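You operate a simulated robot arm through the tools that you are given. There is no shell and no other tool. Be economical: measure what you need, move in short steps, check, and stop when the job is done.

You run a simulated robot arm. Do the job below in one go: nothing can be reset, and whatever is moved stays where it is left.

Task
Soap the scrub pad on the soap bar, scrub the square dish and rinse it.
Fine: put pad and dish back and turn the tap off.
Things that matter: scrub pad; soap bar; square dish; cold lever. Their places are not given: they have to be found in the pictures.

The check looks at the end state, three seconds after you hand in, the way a careful person would. Anything else that was tipped, shoved, dropped, spilled or broken makes it a failure.

Robot
A 7-joint arm with a two-finger parallel gripper, fixed in place. Base frame: the origin is at the foot of the arm, x ahead of it, y to its left, z up. Units: mm, rad, N and s.
Its first joint turns from -2.897 to 2.897 rad. Payload 3.91 kg.
Tool frame: the origin (TCP) lies between the finger pads and is the grasp point; the fingertips stand 30 mm ahead of it; z points along the fingers, y is the line along which they close. Largest opening 110 mm; finger width 20, thickness 10; the body of the gripper, 48 by 112 mm, starts 55 mm behind the TCP.
Orientation is told as [roll, pitch, yaw] about the base's x, y, z axes, in that order, counted from this pose: with the fingers straight down and closing along the base's y, the tool's x points along the base's -x, its y along +y and its z along -z.

Tools
- The arm moves only by the tool send_rows. Its argument "plan" is a list of rows, each an object of numbers (a shift or turn left out is 0, a gripper value left out holds the last): "ax", "ay", "az": the turn, a rotation vector about the tool's x, y, z in degrees; "tx", "ty", "tz": the shift along the tool's x, y, z in mm; "fingers": the closure in counts, from 0 (fully open) to 255 (shut). In form: [{"ax": .., "ay": .., "az": .., "tx": .., "ty": .., "tz": .., "fingers": ..}, ...]. A call has 1 to 8 rows; each row is the pose to reach, as a shift and turn from the pose commanded when the call began, along the tool's axes at that moment. Rows are played at 5 a second. More than 50 mm and 0.15 rad between two rows, or a gripper value outside its range, and nothing of the call is played. A pose out of reach is approached as far as the arm can. The call stops where the force on the tool passes 40 N (or 10 N more than at its start, if that is more) or the arm is blocked; 0.2 s more then pass. Each finger travels about 153 mm/s and halts on what it meets, pressing with about 32 N; the grip force reading is that of the motor and also rises with nothing between the fingers. The clock runs only during rows and for 0.2 s after the last one: add rows that repeat a pose to give the fingers time. The reply holds the time, the measured pose of the TCP, the force on the tool along the base axes, the opening and the grip force, in the units named above and with some noise, and new pictures: "show" is both (left out), scene, wrist or none.
- Cameras (640 x 400 px; columns grow to the right, rows downward): "scene" is fixed at [48.7, -500.7, 1461.1]; the picture's right is [0.85, -0.53, 0.00], its down [-0.22, -0.35, -0.91] and it looks along [0.49, 0.77, -0.41] (base axes); focal length 371 px, centre (320, 200). "wrist" rides on the gripper at [-36, 0, -57] in the tool frame; the picture's right is [0.00, -1.00, 0.00], its down [0.97, 0.00, -0.24] and it looks along [0.24, 0.00, 0.97] (tool axes); focal length 218 px, centre (320, 200).
- move_column(by): slides the trunk up (or, below 0, down) by that many mm; the arm rides with it, the base frame stays. It gives what a move gives, with no picture.
- probe_pixels(camera, pixels): for up to 12 pixels [column, row] of the newest picture of that camera ("zoom" is the newest enlarged one), the place [x, y, z] in the base frame of the surface seen there, good to about 2 mm. No time passes.
- inspect(camera, box): a new picture of the part [left, top, right, bottom] of that camera's present view, enlarged. No time passes.
- finish_job(): hands the job in; it is judged then, once.

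Keep the steps short. Do not move on a guess: measure, check each grasp and each placing, and mend mistakes. In all there are 80 turns and 120 pictures (those below and enlarged ones count). Leave the gripper open and the arm clear of the work at the hand-in unless told otherwise, and finish with a single line.

The tools are called after "Emit:" as name(argument=value, ...) on one line, values as JSON. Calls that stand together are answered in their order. send_rows: Moves the arm, as the interface text tells. Its arguments: {"type":"object","properties":{"plan":{"type":"array","items":{"type":"object","properties":{"ax":{"type":"number"},"ay":{"type":"number"},"az":{"type":"number"},"tx":{"type":"number"},"ty":{"type":"number"},"tz":{"type":"number"},"fingers":{"type":"number"}}}},"show":{"type":"string","enum":["both","scene","wrist","none"]}},"required":["plan"]} The other tools are called the same way: move_column (by) slides the trunk up or down; probe_pixels (camera, pixels) gives the place of the surface under pixels of a picture; inspect (camera, box) takes an enlarged picture of a part of a camera's view; finish_job () hands the job in.

At the start:

```text
time_s: 0.0
ee_pos: [465.7, 101.0, 1227.7]
tcp_rot: [-0.001, 0.001, -0.002]
wrist_force: [0.0, 0.0, -0.3]
gripper_width: 110.2
grip_force: 0.1
trunk travel left (down, up): [-575.0, 35.0]
```

scene: 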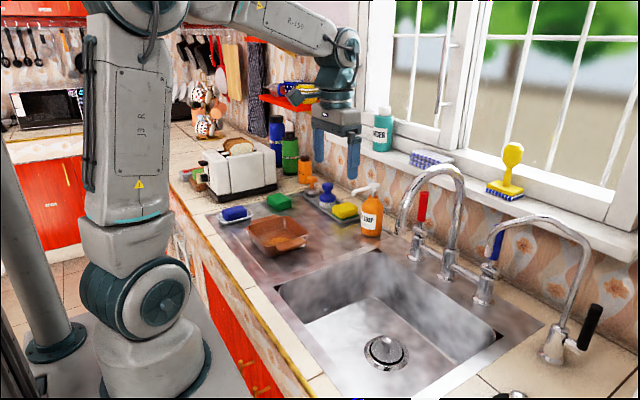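
wrist: 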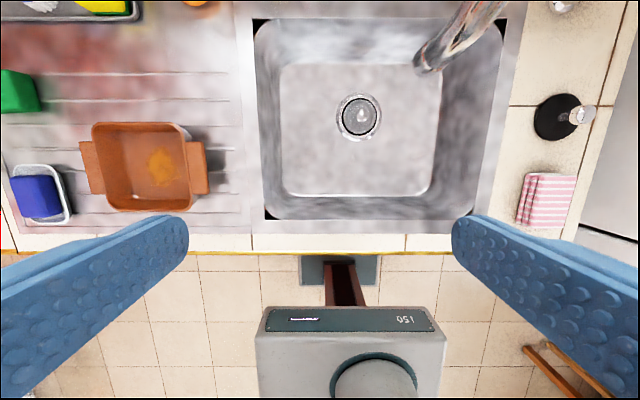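

I see an orange square dish near scene (278,237), a blue block on a white tray (235,213), a green block (279,201), and a yellow block in a caddy (345,211). I'll enlarge these and the taps.

Emit:
inspect(camera="scene", box=[190, 150, 400, 281])

Emit:
inspect(camera="scene", box=[380, 130, 620, 280])

Emit:
inspect(camera="wrist", box=[0, 0, 320, 240])

```text
3.05 times, centred on (295, 216) of scene
```

zoom: 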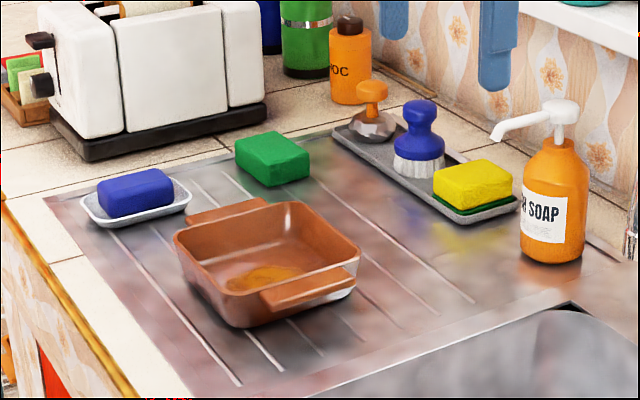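

```text
2.67 times, centred on (500, 205) of scene
```

zoom: 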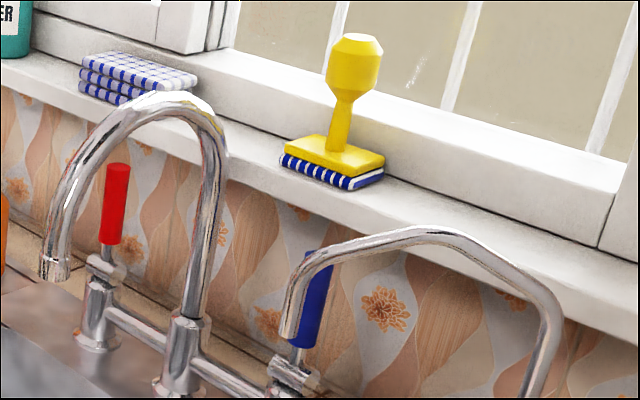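

```text
1.67 times, centred on (160, 120) of wrist
```

zoom: 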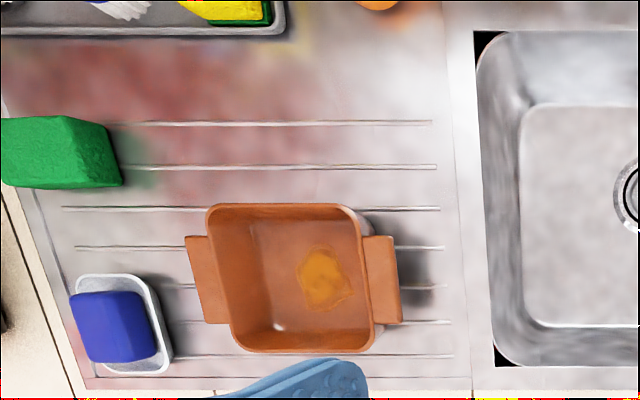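

I take the blue bar in a white dish as the soap, the green rough block as the pad, and the orange casserole with a yellow stain as the dish. Next I'll measure them, looking closer at the green and yellow blocks to be sure.

Emit:
inspect(camera="scene", box=[250, 180, 370, 255])

Emit:
probe_pixels(camera="wrist", pixels=[[10, 75], [35, 85], [30, 180], [65, 200], [162, 165], [120, 185], [95, 127], [185, 127], [91, 168], [198, 167], [110, 210], [188, 208]])

Emit:
probe_pixels(camera="scene", pixels=[[422, 200], [497, 240], [415, 230], [398, 225], [439, 171], [459, 255], [483, 285], [279, 196], [235, 210], [345, 205], [266, 221], [295, 245]])

```text
5.33 times, centred on (310, 218) of scene
```

zoom: 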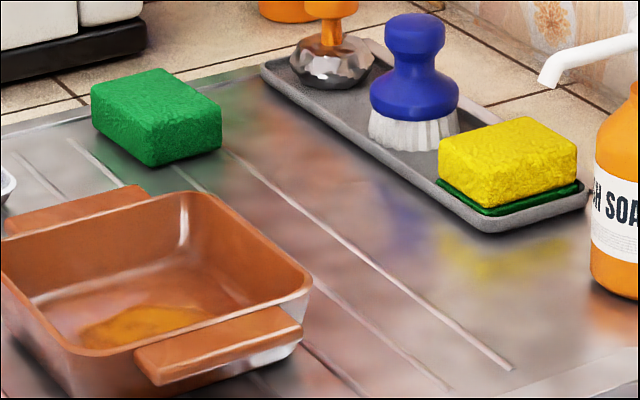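

```text
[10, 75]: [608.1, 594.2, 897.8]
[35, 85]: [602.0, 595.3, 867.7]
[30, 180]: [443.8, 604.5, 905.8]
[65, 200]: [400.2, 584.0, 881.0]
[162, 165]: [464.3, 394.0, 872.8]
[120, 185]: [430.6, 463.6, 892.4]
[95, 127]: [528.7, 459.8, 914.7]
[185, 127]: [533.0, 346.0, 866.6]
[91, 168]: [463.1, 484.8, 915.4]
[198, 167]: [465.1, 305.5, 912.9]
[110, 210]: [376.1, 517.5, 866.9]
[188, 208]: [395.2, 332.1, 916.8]
```

```text
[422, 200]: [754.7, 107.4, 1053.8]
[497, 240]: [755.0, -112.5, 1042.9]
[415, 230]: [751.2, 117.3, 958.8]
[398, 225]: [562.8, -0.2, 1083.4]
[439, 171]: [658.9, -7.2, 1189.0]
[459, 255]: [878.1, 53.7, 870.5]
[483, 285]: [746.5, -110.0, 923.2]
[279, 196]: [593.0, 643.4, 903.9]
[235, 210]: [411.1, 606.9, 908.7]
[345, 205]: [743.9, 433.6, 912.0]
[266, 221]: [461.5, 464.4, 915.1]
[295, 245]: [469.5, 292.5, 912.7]
```

The yellow block is a sponge with a green underlayer in the caddy, so the plain green block is the scrub pad. I'll measure its corners in the zoom, then the soap's and dish's rims.

Emit:
probe_pixels(camera="zoom", pixels=[[95, 92], [155, 72], [218, 104], [150, 128], [150, 160], [217, 145], [95, 120], [190, 200], [310, 285], [5, 262], [165, 340], [290, 312]])

Emit:
inspect(camera="scene", box=[205, 190, 315, 265])

Emit:
inspect(camera="scene", box=[400, 180, 540, 310])

```text
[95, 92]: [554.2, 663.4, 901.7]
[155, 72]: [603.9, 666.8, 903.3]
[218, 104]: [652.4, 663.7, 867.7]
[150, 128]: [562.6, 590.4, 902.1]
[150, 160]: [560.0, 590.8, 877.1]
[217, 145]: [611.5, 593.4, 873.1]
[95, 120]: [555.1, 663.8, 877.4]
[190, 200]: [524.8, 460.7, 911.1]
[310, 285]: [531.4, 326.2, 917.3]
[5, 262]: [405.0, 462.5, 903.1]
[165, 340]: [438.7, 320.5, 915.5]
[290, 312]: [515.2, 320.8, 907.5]
```

```text
5.33 times, centred on (260, 228) of scene
```

zoom: 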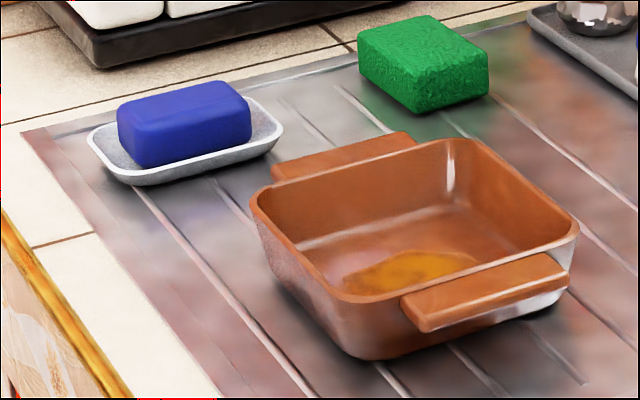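

```text
3.08 times, centred on (470, 245) of scene
```

zoom: 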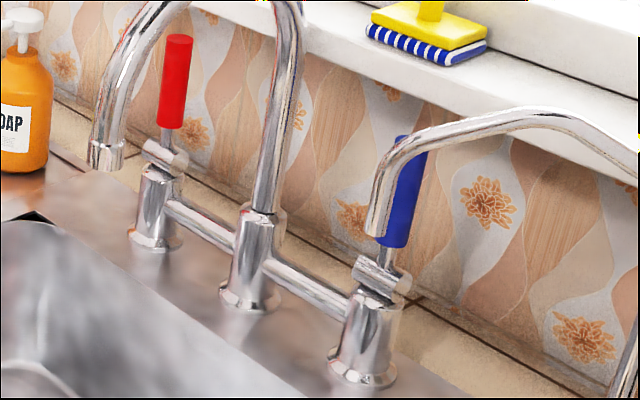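

The pad spans x 556–612, y 590–665, z 868–903, which is beyond the reach with the tool straight down. I'll grip it closing along x with the tool tilted outward. First comes a high transit with yaw.

Emit:
send_rows(plan=[{"az": -8.5, "tx": -3, "ty": 42}, {"az": -17, "tx": -6, "ty": 84}, {"az": -25.5, "tx": -9, "ty": 126}, {"az": -34, "tx": -12, "ty": 168}, {"az": -42.5, "tx": -15, "ty": 210}, {"az": -51, "tx": -18, "ty": 252}, {"az": -59.5, "tx": -21, "ty": 294}, {"az": -68, "tx": -24, "ty": 336}], show="scene")

```text
time_s: 1.8
ee_pos: [490.8, 436.5, 1225.0]
tcp_rot: [-0.001, 0.001, 1.188]
wrist_force: [0.4, 0.8, 0.4]
gripper_width: 110.0
grip_force: 0.1
trunk travel left (down, up): [-575.0, 35.0]
```

scene: 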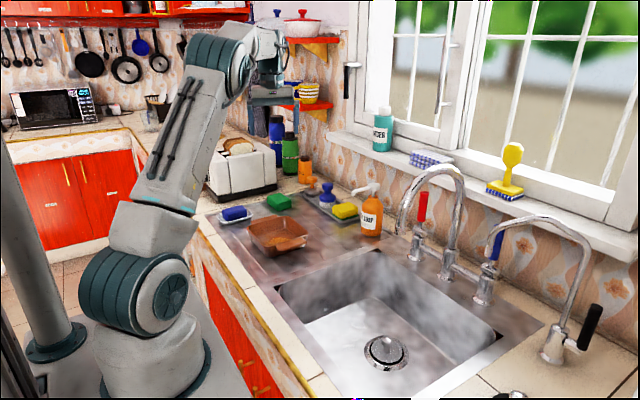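

Yaw is 68°. I'll finish the yaw to 90° and move above and short of the pad.

Emit:
send_rows(plan=[{"az": -7.3, "tx": -30, "ty": -21, "tz": 20}, {"az": -14.6, "tx": -60, "ty": -42, "tz": 40}, {"az": -21.9, "tx": -90.5, "ty": -63.7, "tz": 60}], show="none")

Emit:
send_rows(plan=[{"ay": -8, "tx": -10, "tz": 10}, {"ay": -16, "tx": -20, "tz": 20}, {"ay": -24, "tx": -30, "tz": 30}, {"ay": -32, "tx": -40, "tz": 40}, {"ay": -40, "tx": -50, "tz": 60}])

```text
time_s: 2.6
ee_pos: [565.3, 475.2, 1157.1]
tcp_rot: [-0.001, -0.001, 1.569]
wrist_force: [0.6, 0.4, -0.4]
gripper_width: 109.9
grip_force: 0.1
out of reach, approached as far as the arm can: row 3
trunk travel left (down, up): [-575.0, 35.0]
```

```text
time_s: 3.8
ee_pos: [565.6, 525.4, 1098.5]
tcp_rot: [-0.001, -0.7, 1.569]
wrist_force: [-0.6, -0.3, -0.8]
gripper_width: 110.3
grip_force: 0.0
trunk travel left (down, up): [-575.0, 35.0]
```

scene: 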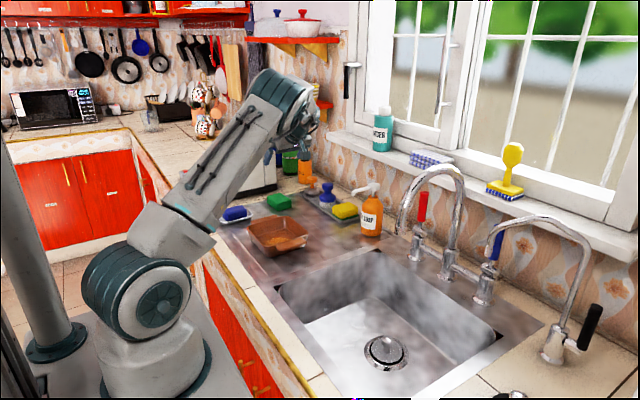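
wrist: 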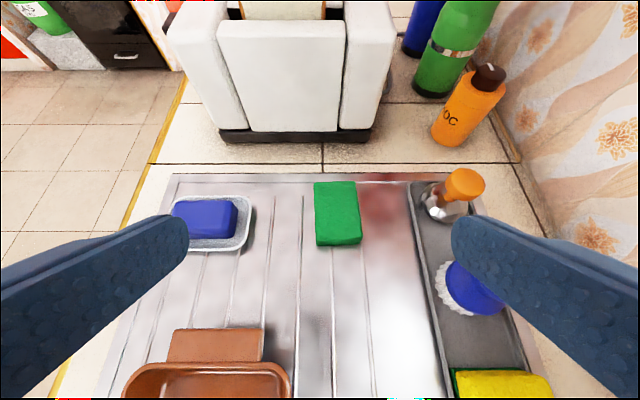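

The wrist view shows the pad (338,213) free on all sides. I'll re-measure the pad, the caddy edge and the soap from here.

Emit:
probe_pixels(camera="wrist", pixels=[[317, 185], [353, 184], [319, 234], [358, 232], [318, 243], [360, 241], [412, 190], [432, 290], [180, 205], [233, 205], [180, 232], [246, 228]])

```text
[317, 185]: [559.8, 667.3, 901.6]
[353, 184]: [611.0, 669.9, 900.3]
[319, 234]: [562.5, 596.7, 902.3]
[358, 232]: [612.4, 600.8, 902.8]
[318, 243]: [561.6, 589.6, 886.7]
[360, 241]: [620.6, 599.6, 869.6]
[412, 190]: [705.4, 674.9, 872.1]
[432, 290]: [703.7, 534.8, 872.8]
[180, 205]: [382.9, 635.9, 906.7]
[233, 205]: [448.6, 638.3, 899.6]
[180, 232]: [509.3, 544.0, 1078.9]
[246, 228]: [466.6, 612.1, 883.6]
```

Pad centre is about (587,629), top 902, and the caddy edge is at x≈705. I'll go to a pre-grasp on the approach line with the fingers at about 80 mm.

Emit:
send_rows(plan=[{"tx": 14, "ty": -5, "tz": 30, "fingers": 65}, {"tx": 28, "ty": -10.5, "tz": 60}, {"tx": 42, "ty": -16, "tz": 95}, {"tx": 55.5, "ty": -21.4, "tz": 130}, {"tx": 55.5, "ty": -21.4, "tz": 140}])

```text
time_s: 5.0
ee_pos: [585.8, 576.0, 954.6]
tcp_rot: [0.001, -0.698, 1.572]
wrist_force: [0.0, -0.2, 0.0]
gripper_width: 81.5
grip_force: 0.1
trunk travel left (down, up): [-575.0, 35.0]
```

scene: 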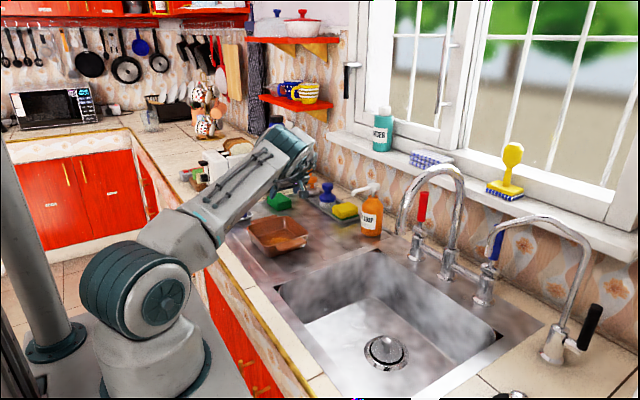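
wrist: 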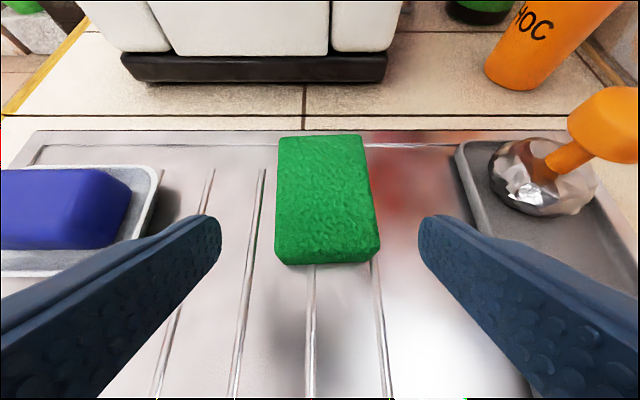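

Aligned. I'll advance 66 mm along the tool onto the pad.

Emit:
send_rows(plan=[{"tx": 0.5, "ty": -1, "tz": 20}, {"tx": 1, "ty": -2, "tz": 40}, {"tx": 1.8, "ty": -2, "tz": 55}, {"tx": 1.8, "ty": -2, "tz": 66}], show="wrist")

```text
time_s: 6.0
ee_pos: [587.4, 615.3, 902.6]
tcp_rot: [-0.001, -0.698, 1.569]
wrist_force: [-0.6, 0.8, 1.1]
gripper_width: 81.8
grip_force: 0.0
trunk travel left (down, up): [-575.0, 35.0]
```

wrist: 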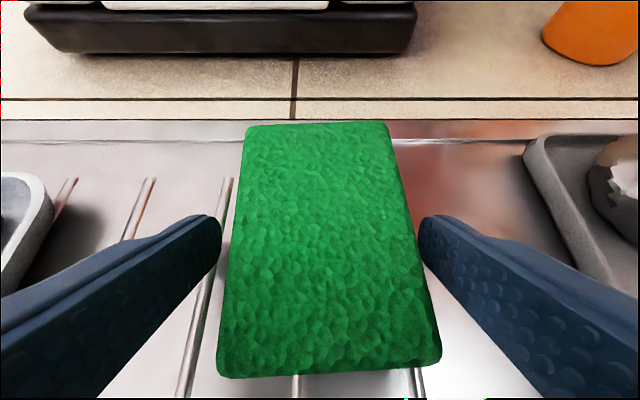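

The fingers straddle the pad, which sits slightly toward the right finger. I'll shift 3 mm and close.

Emit:
send_rows(plan=[{"ty": -3}, {"ty": -3, "fingers": 255}, {"ty": -3}, {"ty": -3}], show="none")

Emit:
send_rows(plan=[{"tx": -13, "tz": -15}, {"tx": -26, "tz": -31}, {"tx": -51, "tz": -61}])

```text
time_s: 7.0
ee_pos: [590.1, 615.5, 902.5]
tcp_rot: [-0.001, -0.699, 1.569]
wrist_force: [-1.1, -0.6, 0.7]
gripper_width: 59.5
grip_force: 32.3
trunk travel left (down, up): [-575.0, 35.0]
```

```text
time_s: 7.8
ee_pos: [593.5, 611.9, 982.5]
tcp_rot: [-0.001, -0.699, 1.568]
wrist_force: [0.2, -0.7, -0.5]
gripper_width: 0.0
grip_force: 31.8
trunk travel left (down, up): [-575.0, 35.0]
```

scene: 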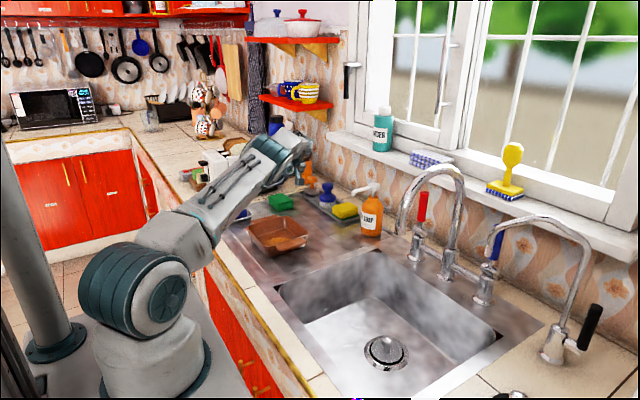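
wrist: 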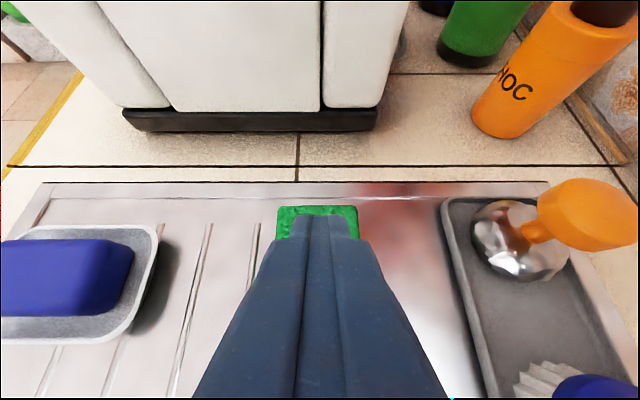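

The pad slipped out: the opening now reads 0 and the pad is still on the board. I'll open up and re-measure it.

Emit:
send_rows(plan=[{"tx": -20, "tz": -24, "fingers": 65}, {"tx": -20, "tz": -24}, {"tx": -20, "tz": -24}], show="wrist")

```text
time_s: 8.6
ee_pos: [590.7, 613.7, 1013.9]
tcp_rot: [-0.001, -0.698, 1.569]
wrist_force: [-0.1, -0.6, -0.2]
gripper_width: 82.1
grip_force: 0.1
trunk travel left (down, up): [-575.0, 35.0]
```

wrist: 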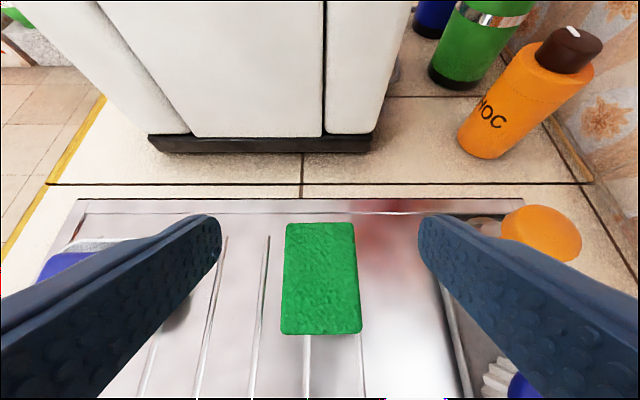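

Emit:
probe_pixels(camera="wrist", pixels=[[290, 226], [350, 226], [285, 322], [357, 322], [286, 270], [353, 270], [320, 275], [284, 331], [359, 330], [320, 331], [335, 350]])

```text
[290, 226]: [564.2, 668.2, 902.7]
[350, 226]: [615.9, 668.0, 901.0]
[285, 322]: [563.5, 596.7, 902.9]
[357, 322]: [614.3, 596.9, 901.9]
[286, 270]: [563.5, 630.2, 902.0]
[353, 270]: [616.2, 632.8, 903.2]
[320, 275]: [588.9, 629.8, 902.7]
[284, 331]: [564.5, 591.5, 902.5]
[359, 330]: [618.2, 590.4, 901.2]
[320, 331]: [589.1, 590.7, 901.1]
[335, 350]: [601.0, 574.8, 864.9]
```

The pad is now square to the gripper, centre (590,630). I'll retry deeper with TCP about (590,621,898), hold longer and lift slowly.

Emit:
send_rows(plan=[{"tx": 17, "tz": 22}, {"tx": 34, "tz": 45}, {"tx": 51, "tz": 67}, {"tx": 62, "tz": 83}, {"tx": 68, "tz": 93}, {"tx": 68, "tz": 93}], show="none")

```text
time_s: 10.0
ee_pos: [590.1, 622.4, 900.3]
tcp_rot: [0.002, -0.697, 1.568]
wrist_force: [-0.1, 0.2, -0.3]
gripper_width: 81.8
grip_force: 0.0
trunk travel left (down, up): [-575.0, 35.0]
```

Emit:
send_rows(plan=[{"tx": 1.3, "tz": 1.6, "fingers": 255}, {"tx": 1.3, "tz": 1.6}, {"tx": 1.3, "tz": 1.6}, {"tx": 1.3, "tz": 1.6}, {"tx": 1.3, "tz": 1.6}, {"tx": 1.3, "tz": 1.6}], show="wrist")

Emit:
send_rows(plan=[{"tx": -1.3, "tz": -1.5}, {"tx": -3.2, "tz": -3.8}, {"tx": -5, "tz": -6}, {"tx": -7, "tz": -8.4}, {"tx": -9, "tz": -10.7}, {"tx": -11, "tz": -13}, {"tx": -13, "tz": -15.4}], show="wrist")

```text
time_s: 11.4
ee_pos: [589.8, 622.3, 899.4]
tcp_rot: [-0.002, -0.7, 1.57]
wrist_force: [2.0, 0.8, 7.0]
gripper_width: 59.1
grip_force: 32.4
trunk travel left (down, up): [-575.0, 35.0]
```

wrist: 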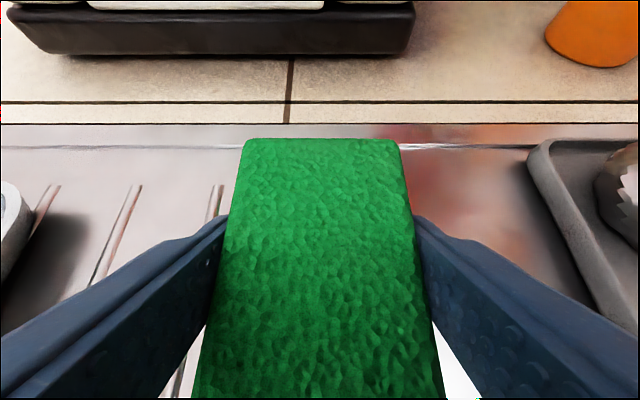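

```text
time_s: 13.0
ee_pos: [590.8, 622.7, 918.7]
tcp_rot: [0.0, -0.698, 1.568]
wrist_force: [-0.2, -0.4, 0.1]
gripper_width: 59.0
grip_force: 31.7
trunk travel left (down, up): [-575.0, 35.0]
```

wrist: 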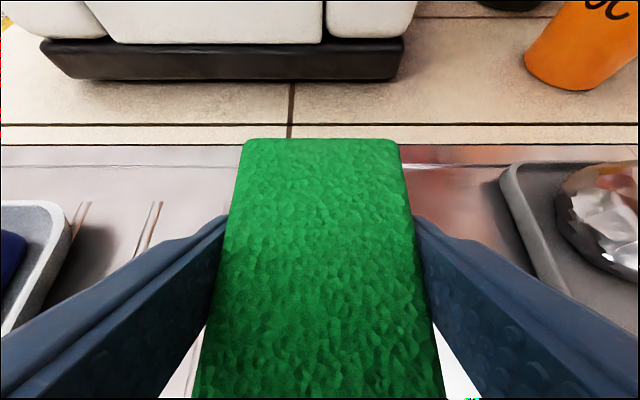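

The pad is held and lifted 20 mm with the opening steady at 59. I'll lift 45 mm more and look at the soap.

Emit:
send_rows(plan=[{"tx": -6.4, "tz": -7.7}, {"tx": -13, "tz": -15.4}, {"tx": -19.3, "tz": -23}, {"tx": -25.7, "tz": -30.6}, {"tx": -32, "tz": -38}], show="scene")

Emit:
inspect(camera="scene", box=[200, 150, 330, 240])

```text
time_s: 14.2
ee_pos: [590.5, 620.8, 967.8]
tcp_rot: [-0.001, -0.698, 1.571]
wrist_force: [-0.2, 0.0, -1.0]
gripper_width: 59.0
grip_force: 31.6
trunk travel left (down, up): [-575.0, 35.0]
```

scene: 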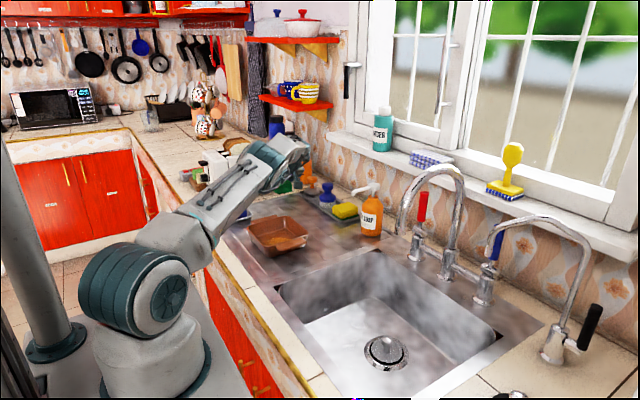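

```text
4.44 times, centred on (265, 195) of scene
```

zoom: 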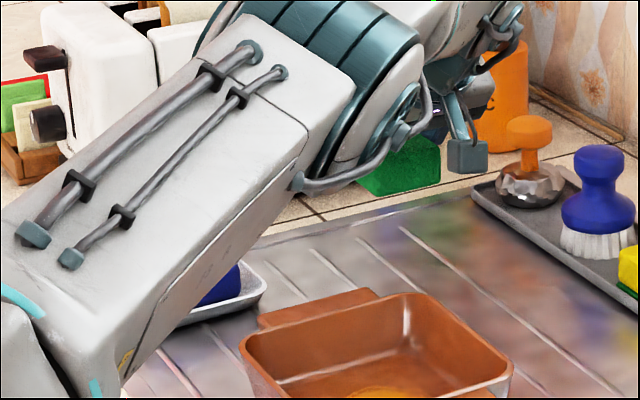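

I'll move toward the soap at height, to x≈500, to see it with the wrist camera.

Emit:
send_rows(plan=[{"ty": 20, "tx": -5, "tz": -6}, {"ty": 45, "tx": -10, "tz": -12}, {"ty": 70, "tx": -13, "tz": -15}, {"ty": 90, "tx": -13, "tz": -15}], show="wrist")

```text
time_s: 15.2
ee_pos: [500.3, 622.2, 988.0]
tcp_rot: [0.001, -0.698, 1.567]
wrist_force: [1.1, 0.1, 0.7]
gripper_width: 59.0
grip_force: 32.2
trunk travel left (down, up): [-575.0, 35.0]
```

wrist: 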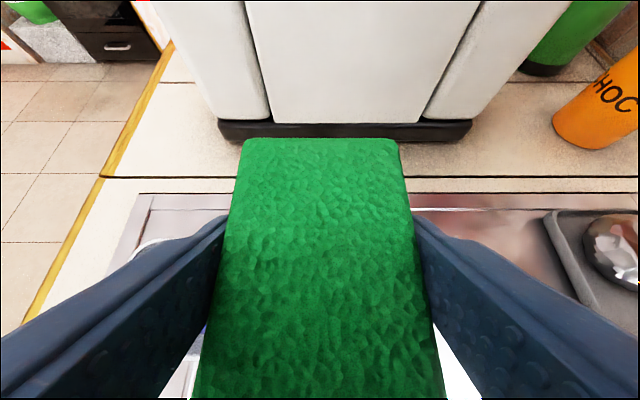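

The pad hides the soap. From earlier measures the soap is about x 383–450, y 597–640, top 908. I'll move the pad's near half above it, just clear.

Emit:
send_rows(plan=[{"ty": 25}, {"ty": 50}, {"ty": 75, "tx": -3, "tz": 3}, {"ty": 83, "tx": 3, "tz": 17}, {"ty": 83, "tx": 13.6, "tz": 31.7}], show="both")

Emit:
inspect(camera="scene", box=[180, 140, 330, 250])

```text
time_s: 16.4
ee_pos: [419.5, 631.2, 953.5]
tcp_rot: [-0.002, -0.698, 1.57]
wrist_force: [-0.3, 0.1, -0.8]
gripper_width: 58.8
grip_force: 32.2
trunk travel left (down, up): [-575.0, 35.0]
```

scene: 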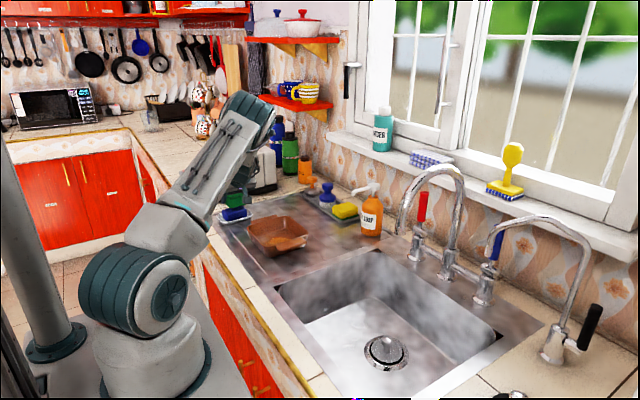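
wrist: 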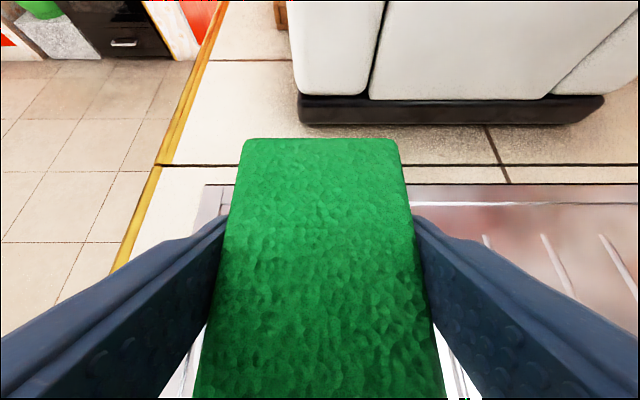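

```text
3.64 times, centred on (255, 195) of scene
```

zoom: 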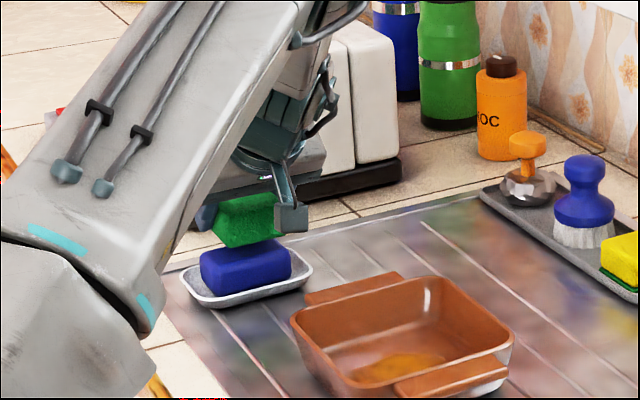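

The pad sits just above the soap. I'll probe the visible soap edges and the pad bottom.

Emit:
probe_pixels(camera="zoom", pixels=[[203, 256], [225, 262], [245, 258], [270, 248], [286, 249], [290, 272], [213, 288], [283, 234], [230, 243], [235, 247], [215, 225], [280, 215]])

```text
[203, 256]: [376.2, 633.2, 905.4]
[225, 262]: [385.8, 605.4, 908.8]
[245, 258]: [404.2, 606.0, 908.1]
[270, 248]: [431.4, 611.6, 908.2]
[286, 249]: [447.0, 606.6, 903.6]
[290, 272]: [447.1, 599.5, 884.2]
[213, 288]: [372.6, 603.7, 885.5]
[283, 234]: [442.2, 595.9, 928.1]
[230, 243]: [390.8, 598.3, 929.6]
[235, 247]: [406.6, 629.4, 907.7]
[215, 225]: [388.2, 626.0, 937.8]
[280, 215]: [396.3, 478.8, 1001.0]
```

Pad bottom is about 921 and soap top 908. I'll descend 12 mm, centring x to 412.

Emit:
send_rows(plan=[{"ty": 4, "tx": 3, "tz": 4}, {"ty": 7, "tx": 5.8, "tz": 6.9}, {"ty": 7, "tx": 7.7, "tz": 9.2}, {"ty": 7, "tx": 7.7, "tz": 9.2}], show="none")

```text
time_s: 17.4
ee_pos: [411.8, 631.5, 941.6]
tcp_rot: [0.001, -0.699, 1.568]
wrist_force: [0.5, -0.2, -0.8]
gripper_width: 59.1
grip_force: 32.2
trunk travel left (down, up): [-575.0, 35.0]
```

No contact yet. I'll go down 2 mm, then 1 mm.

Emit:
send_rows(plan=[{"tx": 1, "tz": 1.15}, {"tx": 1.3, "tz": 1.5}, {"tx": 1.3, "tz": 1.5}], show="none")

Emit:
send_rows(plan=[{"tx": 0.65, "tz": 0.77}, {"tx": 0.65, "tz": 0.77}], show="none")

```text
time_s: 18.2
ee_pos: [410.1, 631.7, 940.6]
tcp_rot: [0.001, -0.698, 1.568]
wrist_force: [0.2, 0.1, -0.7]
gripper_width: 59.1
grip_force: 32.0
trunk travel left (down, up): [-575.0, 35.0]
```

```text
time_s: 18.8
ee_pos: [408.8, 632.5, 938.0]
tcp_rot: [0.001, -0.698, 1.57]
wrist_force: [-0.3, 0.3, 1.6]
gripper_width: 59.1
grip_force: 32.8
trunk travel left (down, up): [-575.0, 35.0]
```

Contact is starting at 1.6 N. I'll press 1 mm more and stroke gently ±8 mm along x.

Emit:
send_rows(plan=[{"tx": 0.65, "tz": 0.77}, {"tx": 0.65, "tz": 0.77, "ty": 5}, {"tx": 0.65, "tz": 0.77, "ty": 0}, {"tx": 0.65, "tz": 0.77, "ty": -6}, {"tx": 0.65, "tz": 0.77, "ty": -10}, {"tx": 0.65, "tz": 0.77, "ty": -4}, {"tx": 0.65, "tz": 0.77, "ty": 2}, {"tx": 0.65, "tz": 0.77, "ty": 2}], show="scene")

Emit:
inspect(camera="scene", box=[200, 170, 320, 240])

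```text
time_s: 20.6
ee_pos: [409.0, 632.2, 938.9]
tcp_rot: [-0.002, -0.701, 1.57]
wrist_force: [3.7, 0.2, 10.3]
gripper_width: 59.0
grip_force: 31.8
trunk travel left (down, up): [-575.0, 35.0]
```

scene: 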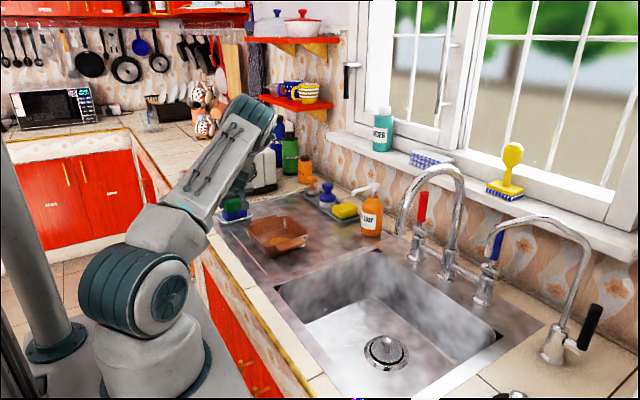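

```text
5.33 times, centred on (260, 205) of scene
```

zoom: 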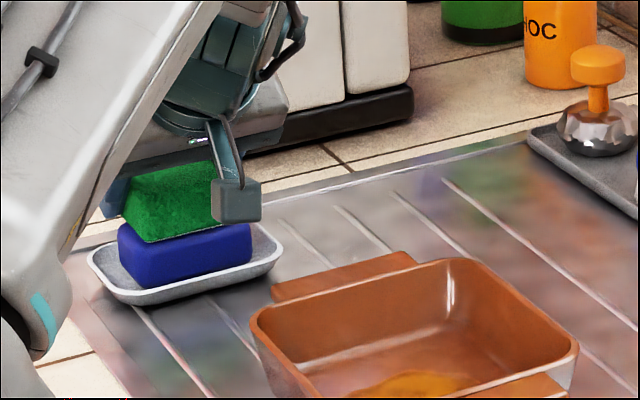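

That gives 10 N contact with the soap staying put. I'll do one more set of strokes for a proper lather, then lift.

Emit:
send_rows(plan=[{"ty": -6}, {"ty": -10}, {"ty": -4}, {"ty": 4}, {"ty": -4}, {"ty": -10}, {"ty": -3}, {"ty": 2}], show="none")

Emit:
send_rows(plan=[{"tx": -1.3, "tz": -1.5}, {"tx": -5, "tz": -6}, {"tx": -11, "tz": -13}, {"tx": -19, "tz": -23}, {"tx": -29, "tz": -34}, {"tx": -38.6, "tz": -46}])

Emit:
inspect(camera="scene", box=[200, 150, 320, 225])

```text
time_s: 22.4
ee_pos: [406.0, 632.1, 938.1]
tcp_rot: [-0.002, -0.698, 1.569]
wrist_force: [3.3, -1.4, 9.1]
gripper_width: 59.0
grip_force: 32.5
trunk travel left (down, up): [-575.0, 35.0]
```

```text
time_s: 23.8
ee_pos: [405.6, 633.0, 997.9]
tcp_rot: [0.001, -0.698, 1.569]
wrist_force: [0.4, 0.6, -0.5]
gripper_width: 59.1
grip_force: 31.7
trunk travel left (down, up): [-575.0, 35.0]
```

scene: 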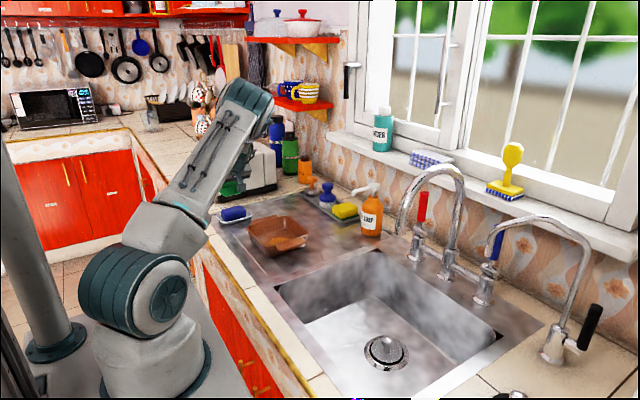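
wrist: 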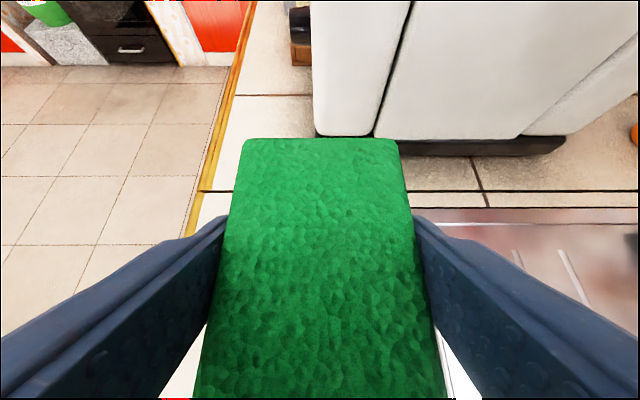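

```text
5.33 times, centred on (260, 188) of scene
```

zoom: 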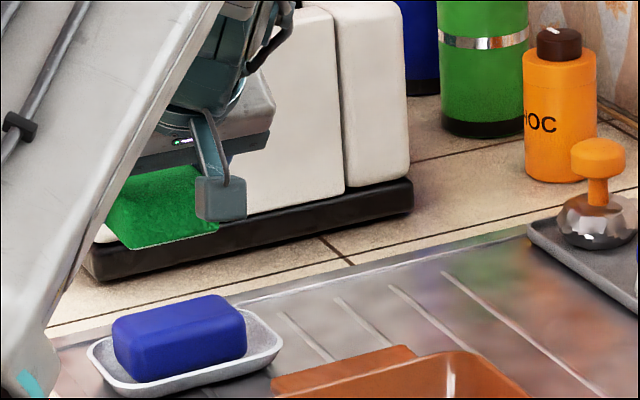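

The pad looks lathered, lighter with a pale lower edge, and the soap is still in its dish. I'll move over the stain at (464,394), staying at z≈998.

Emit:
send_rows(plan=[{"ty": -9, "tx": 28, "tz": -23}, {"ty": -18, "tx": 57, "tz": -48}, {"ty": -28, "tx": 90, "tz": -76}, {"ty": -38, "tx": 124, "tz": -104}, {"ty": -48, "tx": 157, "tz": -132}, {"ty": -58.4, "tx": 189, "tz": -159}])

Emit:
inspect(camera="scene", box=[210, 150, 370, 270])

```text
time_s: 25.2
ee_pos: [465.4, 385.8, 996.4]
tcp_rot: [-0.001, -0.701, 1.569]
wrist_force: [-0.8, 0.3, -0.2]
gripper_width: 58.6
grip_force: 32.5
trunk travel left (down, up): [-575.0, 35.0]
```

scene: 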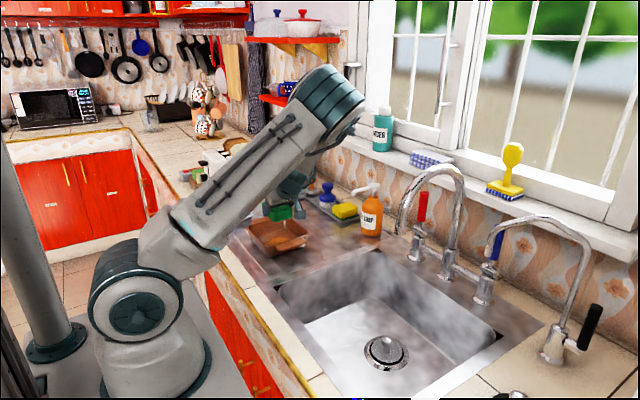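
wrist: 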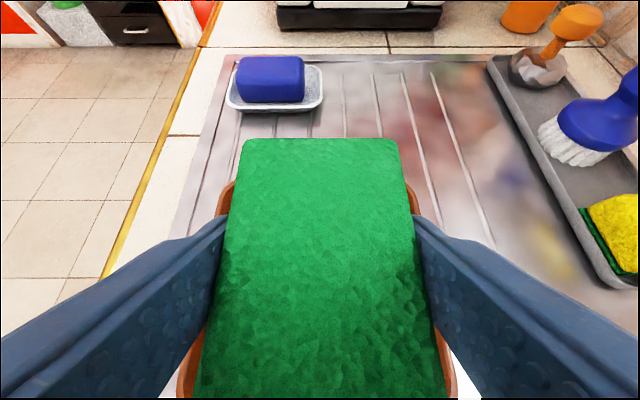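

```text
3.33 times, centred on (290, 210) of scene
```

zoom: 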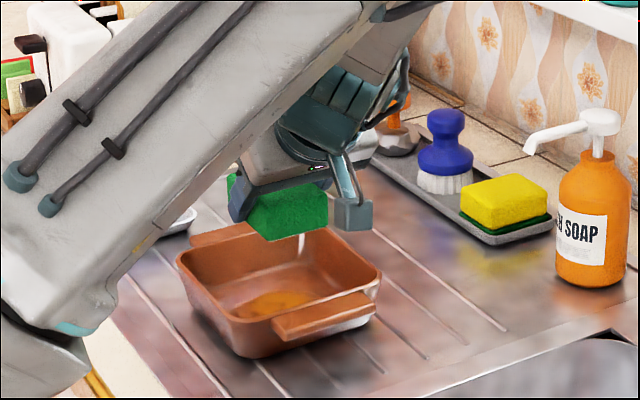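

Pad is over the dish. I'll probe the stain and the rim inner edges in this zoom before lowering.

Emit:
probe_pixels(camera="zoom", pixels=[[240, 308], [275, 292], [312, 300], [275, 314], [232, 290], [300, 262], [340, 292], [187, 256], [245, 235], [372, 272], [235, 322], [255, 316]])

```text
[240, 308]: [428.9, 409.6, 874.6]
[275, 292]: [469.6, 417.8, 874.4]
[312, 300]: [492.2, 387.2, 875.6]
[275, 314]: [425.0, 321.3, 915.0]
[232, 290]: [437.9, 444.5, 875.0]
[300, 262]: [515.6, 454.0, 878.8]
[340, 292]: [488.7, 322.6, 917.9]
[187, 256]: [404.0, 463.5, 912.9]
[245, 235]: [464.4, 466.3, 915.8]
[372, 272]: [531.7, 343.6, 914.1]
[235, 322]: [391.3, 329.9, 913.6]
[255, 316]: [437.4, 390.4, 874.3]
```

Floor is at z 875 and the dish is centred at (463,393). The pad fits with about 14 mm of margin. I'll lower 82 mm to just above the floor.

Emit:
send_rows(plan=[{"tx": 16, "tz": 19}, {"tx": 32, "tz": 38}, {"tx": 45, "tz": 53.6}, {"tx": 52.7, "tz": 62.8}, {"tx": 52.7, "tz": 62.8}], show="wrist")

Emit:
send_rows(plan=[{"tx": 1.3, "tz": 1.5}, {"tx": 2.6, "tz": 3}, {"tx": 3.2, "tz": 3.8}, {"tx": 3.2, "tz": 3.8}], show="none")

```text
time_s: 26.4
ee_pos: [465.3, 384.6, 914.8]
tcp_rot: [0.0, -0.697, 1.569]
wrist_force: [-0.6, 0.2, -0.6]
gripper_width: 58.8
grip_force: 32.1
trunk travel left (down, up): [-575.0, 35.0]
```

wrist: 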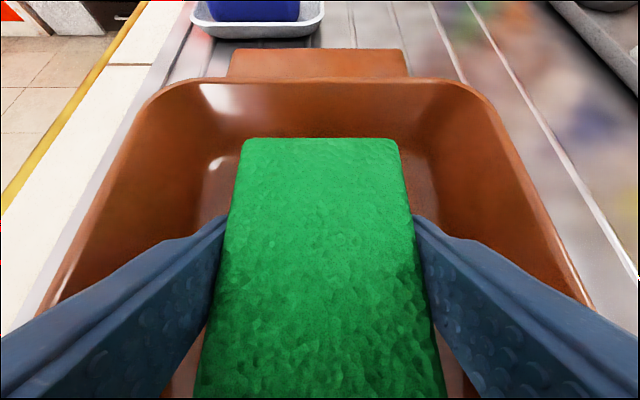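

```text
time_s: 27.4
ee_pos: [464.6, 385.3, 910.9]
tcp_rot: [0.0, -0.698, 1.568]
wrist_force: [-0.5, -0.1, -0.9]
gripper_width: 58.7
grip_force: 31.8
trunk travel left (down, up): [-575.0, 35.0]
```

I read 910.9 with no contact. I'll go lower in small steps.

Emit:
send_rows(plan=[{"tx": 0.65, "tz": 0.77}, {"tx": 1.3, "tz": 1.5}, {"tx": 1.3, "tz": 1.5}], show="none")

Emit:
send_rows(plan=[{"tx": 0.65, "tz": 0.77}, {"tx": 1, "tz": 1.15}, {"tx": 1, "tz": 1.15}], show="none")

```text
time_s: 28.2
ee_pos: [464.7, 385.4, 908.0]
tcp_rot: [0.001, -0.699, 1.569]
wrist_force: [-0.5, -0.1, -0.2]
gripper_width: 58.8
grip_force: 31.6
trunk travel left (down, up): [-575.0, 35.0]
```

```text
time_s: 29.0
ee_pos: [465.5, 386.2, 907.4]
tcp_rot: [0.0, -0.698, 1.567]
wrist_force: [-0.6, -0.2, 0.2]
gripper_width: 58.9
grip_force: 32.3
trunk travel left (down, up): [-575.0, 35.0]
```

Emit:
send_rows(plan=[{"tx": 0.65, "tz": 0.77}, {"tx": 1, "tz": 1.15}, {"tx": 1, "tz": 1.15}], show="none")

```text
time_s: 29.8
ee_pos: [464.2, 385.4, 906.5]
tcp_rot: [-0.002, -0.698, 1.569]
wrist_force: [0.2, -0.2, 0.1]
gripper_width: 59.0
grip_force: 32.7
trunk travel left (down, up): [-575.0, 35.0]
```

Emit:
send_rows(plan=[{"tx": 0.65, "tz": 0.77}, {"tx": 1, "tz": 1.15}, {"tx": 1, "tz": 1.15}], show="none")

```text
time_s: 30.6
ee_pos: [465.7, 385.3, 905.6]
tcp_rot: [-0.001, -0.7, 1.571]
wrist_force: [0.0, 0.5, 11.9]
gripper_width: 59.0
grip_force: 32.3
trunk travel left (down, up): [-575.0, 35.0]
```

Firm contact at 11.9 N. I'll scrub with a rectangular pattern of ±8 mm in x and ±11 mm in y.

Emit:
send_rows(plan=[{"ty": 8}, {"ty": 8, "tx": -8, "tz": 6.7}, {"ty": -8, "tx": -8, "tz": 6.7}, {"ty": -8}, {"ty": -8, "tx": 8, "tz": -6.7}, {"ty": 8, "tx": 8, "tz": -6.7}, {"ty": 8}, {"ty": 0}], show="none")

Emit:
send_rows(plan=[{"ty": 8, "tx": -4, "tz": 3.3}, {"ty": -8, "tx": -8, "tz": 6.7}, {"ty": -8}, {"ty": 8}, {"ty": 8, "tx": 8, "tz": -6.7}, {"ty": -8, "tx": 8, "tz": -6.7}, {"ty": -8}, {"ty": 0}], show="both")

```text
time_s: 32.4
ee_pos: [460.1, 385.9, 904.7]
tcp_rot: [0.0, -0.698, 1.576]
wrist_force: [-8.7, -2.9, 23.0]
gripper_width: 58.8
grip_force: 32.1
trunk travel left (down, up): [-575.0, 35.0]
```

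```text
time_s: 34.2
ee_pos: [466.2, 382.7, 905.0]
tcp_rot: [-0.004, -0.7, 1.571]
wrist_force: [6.8, -2.0, 20.5]
gripper_width: 58.8
grip_force: 31.8
trunk travel left (down, up): [-575.0, 35.0]
```

scene: 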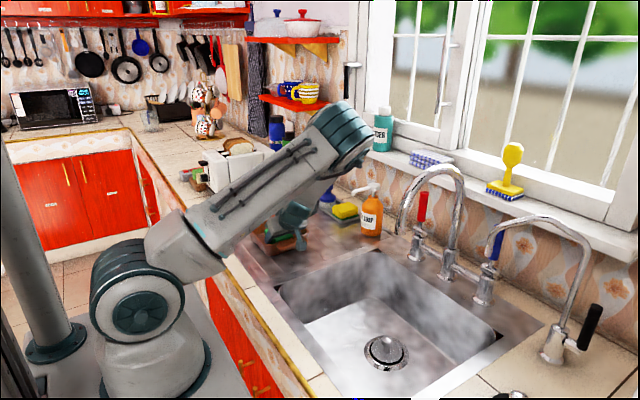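
wrist: 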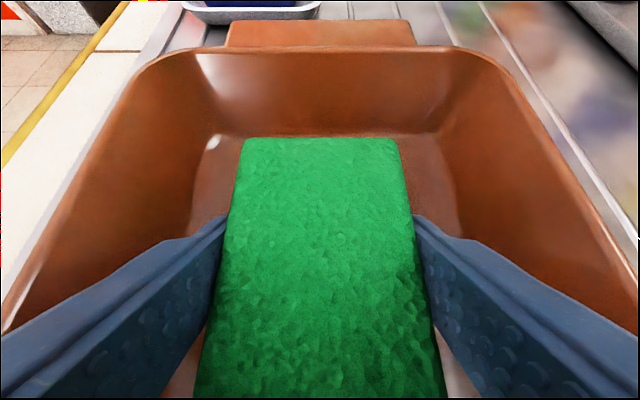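

Scrubbing was done with up to about 20 N and the dish is in place. I'll lift the pad straight up, then check the dish.

Emit:
send_rows(plan=[{"tx": -2, "tz": -2.3}, {"tx": -8, "tz": -9.5}, {"tx": -19, "tz": -23}, {"tx": -32, "tz": -38}, {"tx": -45, "tz": -53.6}, {"tx": -56, "tz": -67}], show="scene")

Emit:
inspect(camera="scene", box=[210, 150, 370, 270])

```text
time_s: 35.6
ee_pos: [464.8, 386.7, 992.2]
tcp_rot: [0.002, -0.697, 1.568]
wrist_force: [0.5, -0.3, -0.6]
gripper_width: 58.8
grip_force: 32.3
trunk travel left (down, up): [-575.0, 35.0]
```

scene: 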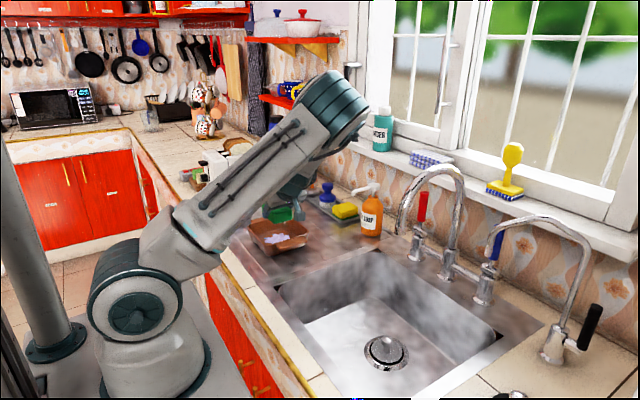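

```text
3.33 times, centred on (290, 210) of scene
```

zoom: 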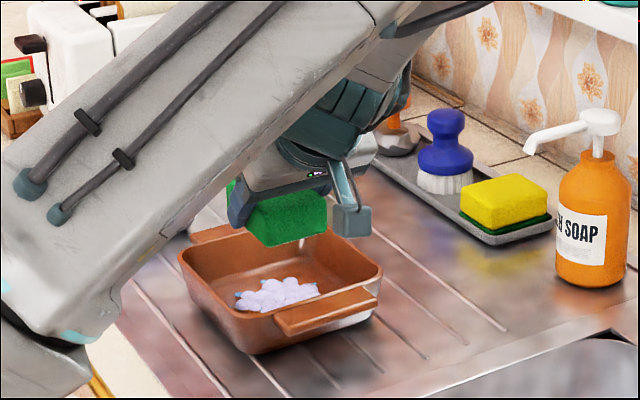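

The stain is replaced by white suds, so scrubbing worked. Now I'll carry the pad back above its original place.

Emit:
send_rows(plan=[{"ty": -18, "tx": -26, "tz": 22}, {"ty": -38, "tx": -55, "tz": 46}, {"ty": -59, "tx": -87, "tz": 73}, {"ty": -81, "tx": -120, "tz": 101}, {"ty": -103, "tx": -152, "tz": 127}, {"ty": -122, "tx": -180, "tz": 151}], show="none")

Emit:
send_rows(plan=[{"tx": 16, "tz": 19}, {"tx": 32, "tz": 38}, {"tx": 45, "tz": 53.6}, {"tx": 54, "tz": 64.4}, {"tx": 54, "tz": 64.4}], show="wrist")

```text
time_s: 37.0
ee_pos: [584.8, 623.4, 990.0]
tcp_rot: [0.001, -0.694, 1.572]
wrist_force: [-0.5, -0.8, 0.4]
gripper_width: 59.1
grip_force: 31.7
trunk travel left (down, up): [-575.0, 35.0]
```

```text
time_s: 38.2
ee_pos: [585.9, 619.8, 905.7]
tcp_rot: [0.0, -0.698, 1.57]
wrist_force: [0.6, -0.1, 0.4]
gripper_width: 58.4
grip_force: 32.1
trunk travel left (down, up): [-575.0, 35.0]
```

wrist: 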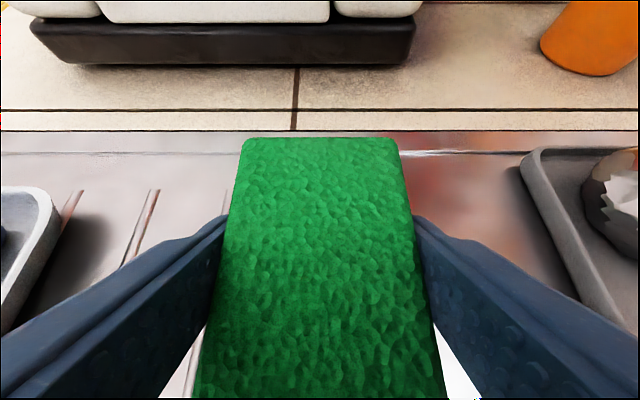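

I'm at the original spot with the pad about 6 mm above the board. I'll lower in small steps.

Emit:
send_rows(plan=[{"tx": 1.6, "tz": 1.9}, {"tx": 3.2, "tz": 3.8}, {"tx": 3.9, "tz": 4.6}, {"tx": 3.9, "tz": 4.6}], show="none")

```text
time_s: 39.2
ee_pos: [587.8, 620.6, 902.3]
tcp_rot: [0.0, -0.699, 1.569]
wrist_force: [0.2, 0.8, 0.5]
gripper_width: 58.9
grip_force: 32.5
trunk travel left (down, up): [-575.0, 35.0]
```

Emit:
send_rows(plan=[{"tx": 1.3, "tz": 1.5}, {"tx": 2, "tz": 2.3}, {"tx": 2, "tz": 2.3}], show="none")

```text
time_s: 40.0
ee_pos: [587.8, 621.0, 898.5]
tcp_rot: [0.0, -0.698, 1.569]
wrist_force: [0.5, 0.5, 2.5]
gripper_width: 58.8
grip_force: 32.4
trunk travel left (down, up): [-575.0, 35.0]
```

Touching at 2.5 N. I'll release to about 82 mm, then back out along the tool axis.

Emit:
send_rows(plan=[{"fingers": 65}, {"fingers": 65}, {"fingers": 65}], show="none")

Emit:
send_rows(plan=[{"tz": -15}, {"tz": -35}, {"tz": -65}, {"tz": -100}, {"tz": -140}], show="both")

```text
time_s: 40.8
ee_pos: [588.8, 618.5, 899.9]
tcp_rot: [0.001, -0.698, 1.568]
wrist_force: [1.9, -1.4, 3.0]
gripper_width: 80.8
grip_force: 0.1
trunk travel left (down, up): [-575.0, 35.0]
```

```text
time_s: 42.0
ee_pos: [586.9, 531.1, 1007.0]
tcp_rot: [0.0, -0.699, 1.571]
wrist_force: [-0.8, 0.1, 0.0]
gripper_width: 82.1
grip_force: 0.0
trunk travel left (down, up): [-575.0, 35.0]
```

scene: 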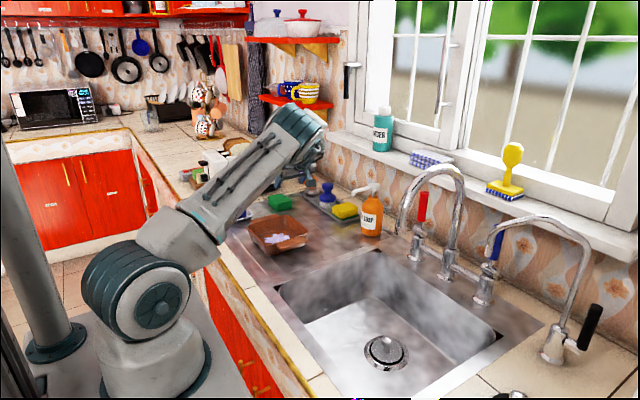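
wrist: 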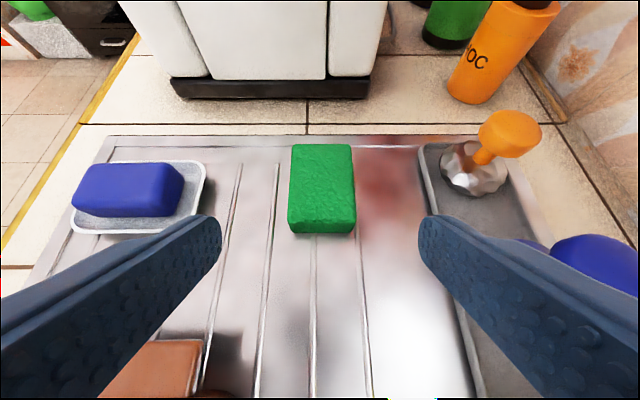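

Pad is back in place and soap is undisturbed. Now the cold lever: the other tap's spout hangs near it in the picture, so I'll measure both.

Emit:
inspect(camera="scene", box=[440, 200, 600, 310])

```text
3.64 times, centred on (520, 255) of scene
```

zoom: 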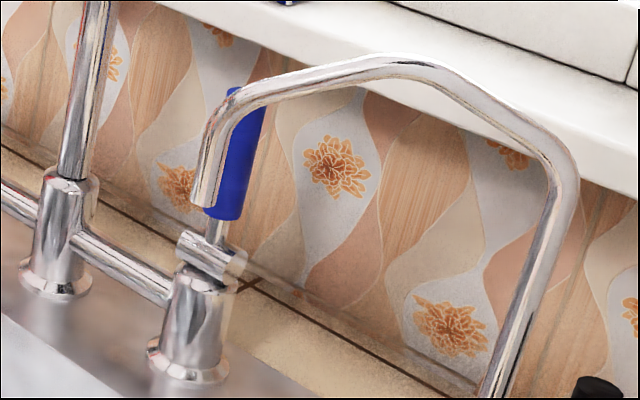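

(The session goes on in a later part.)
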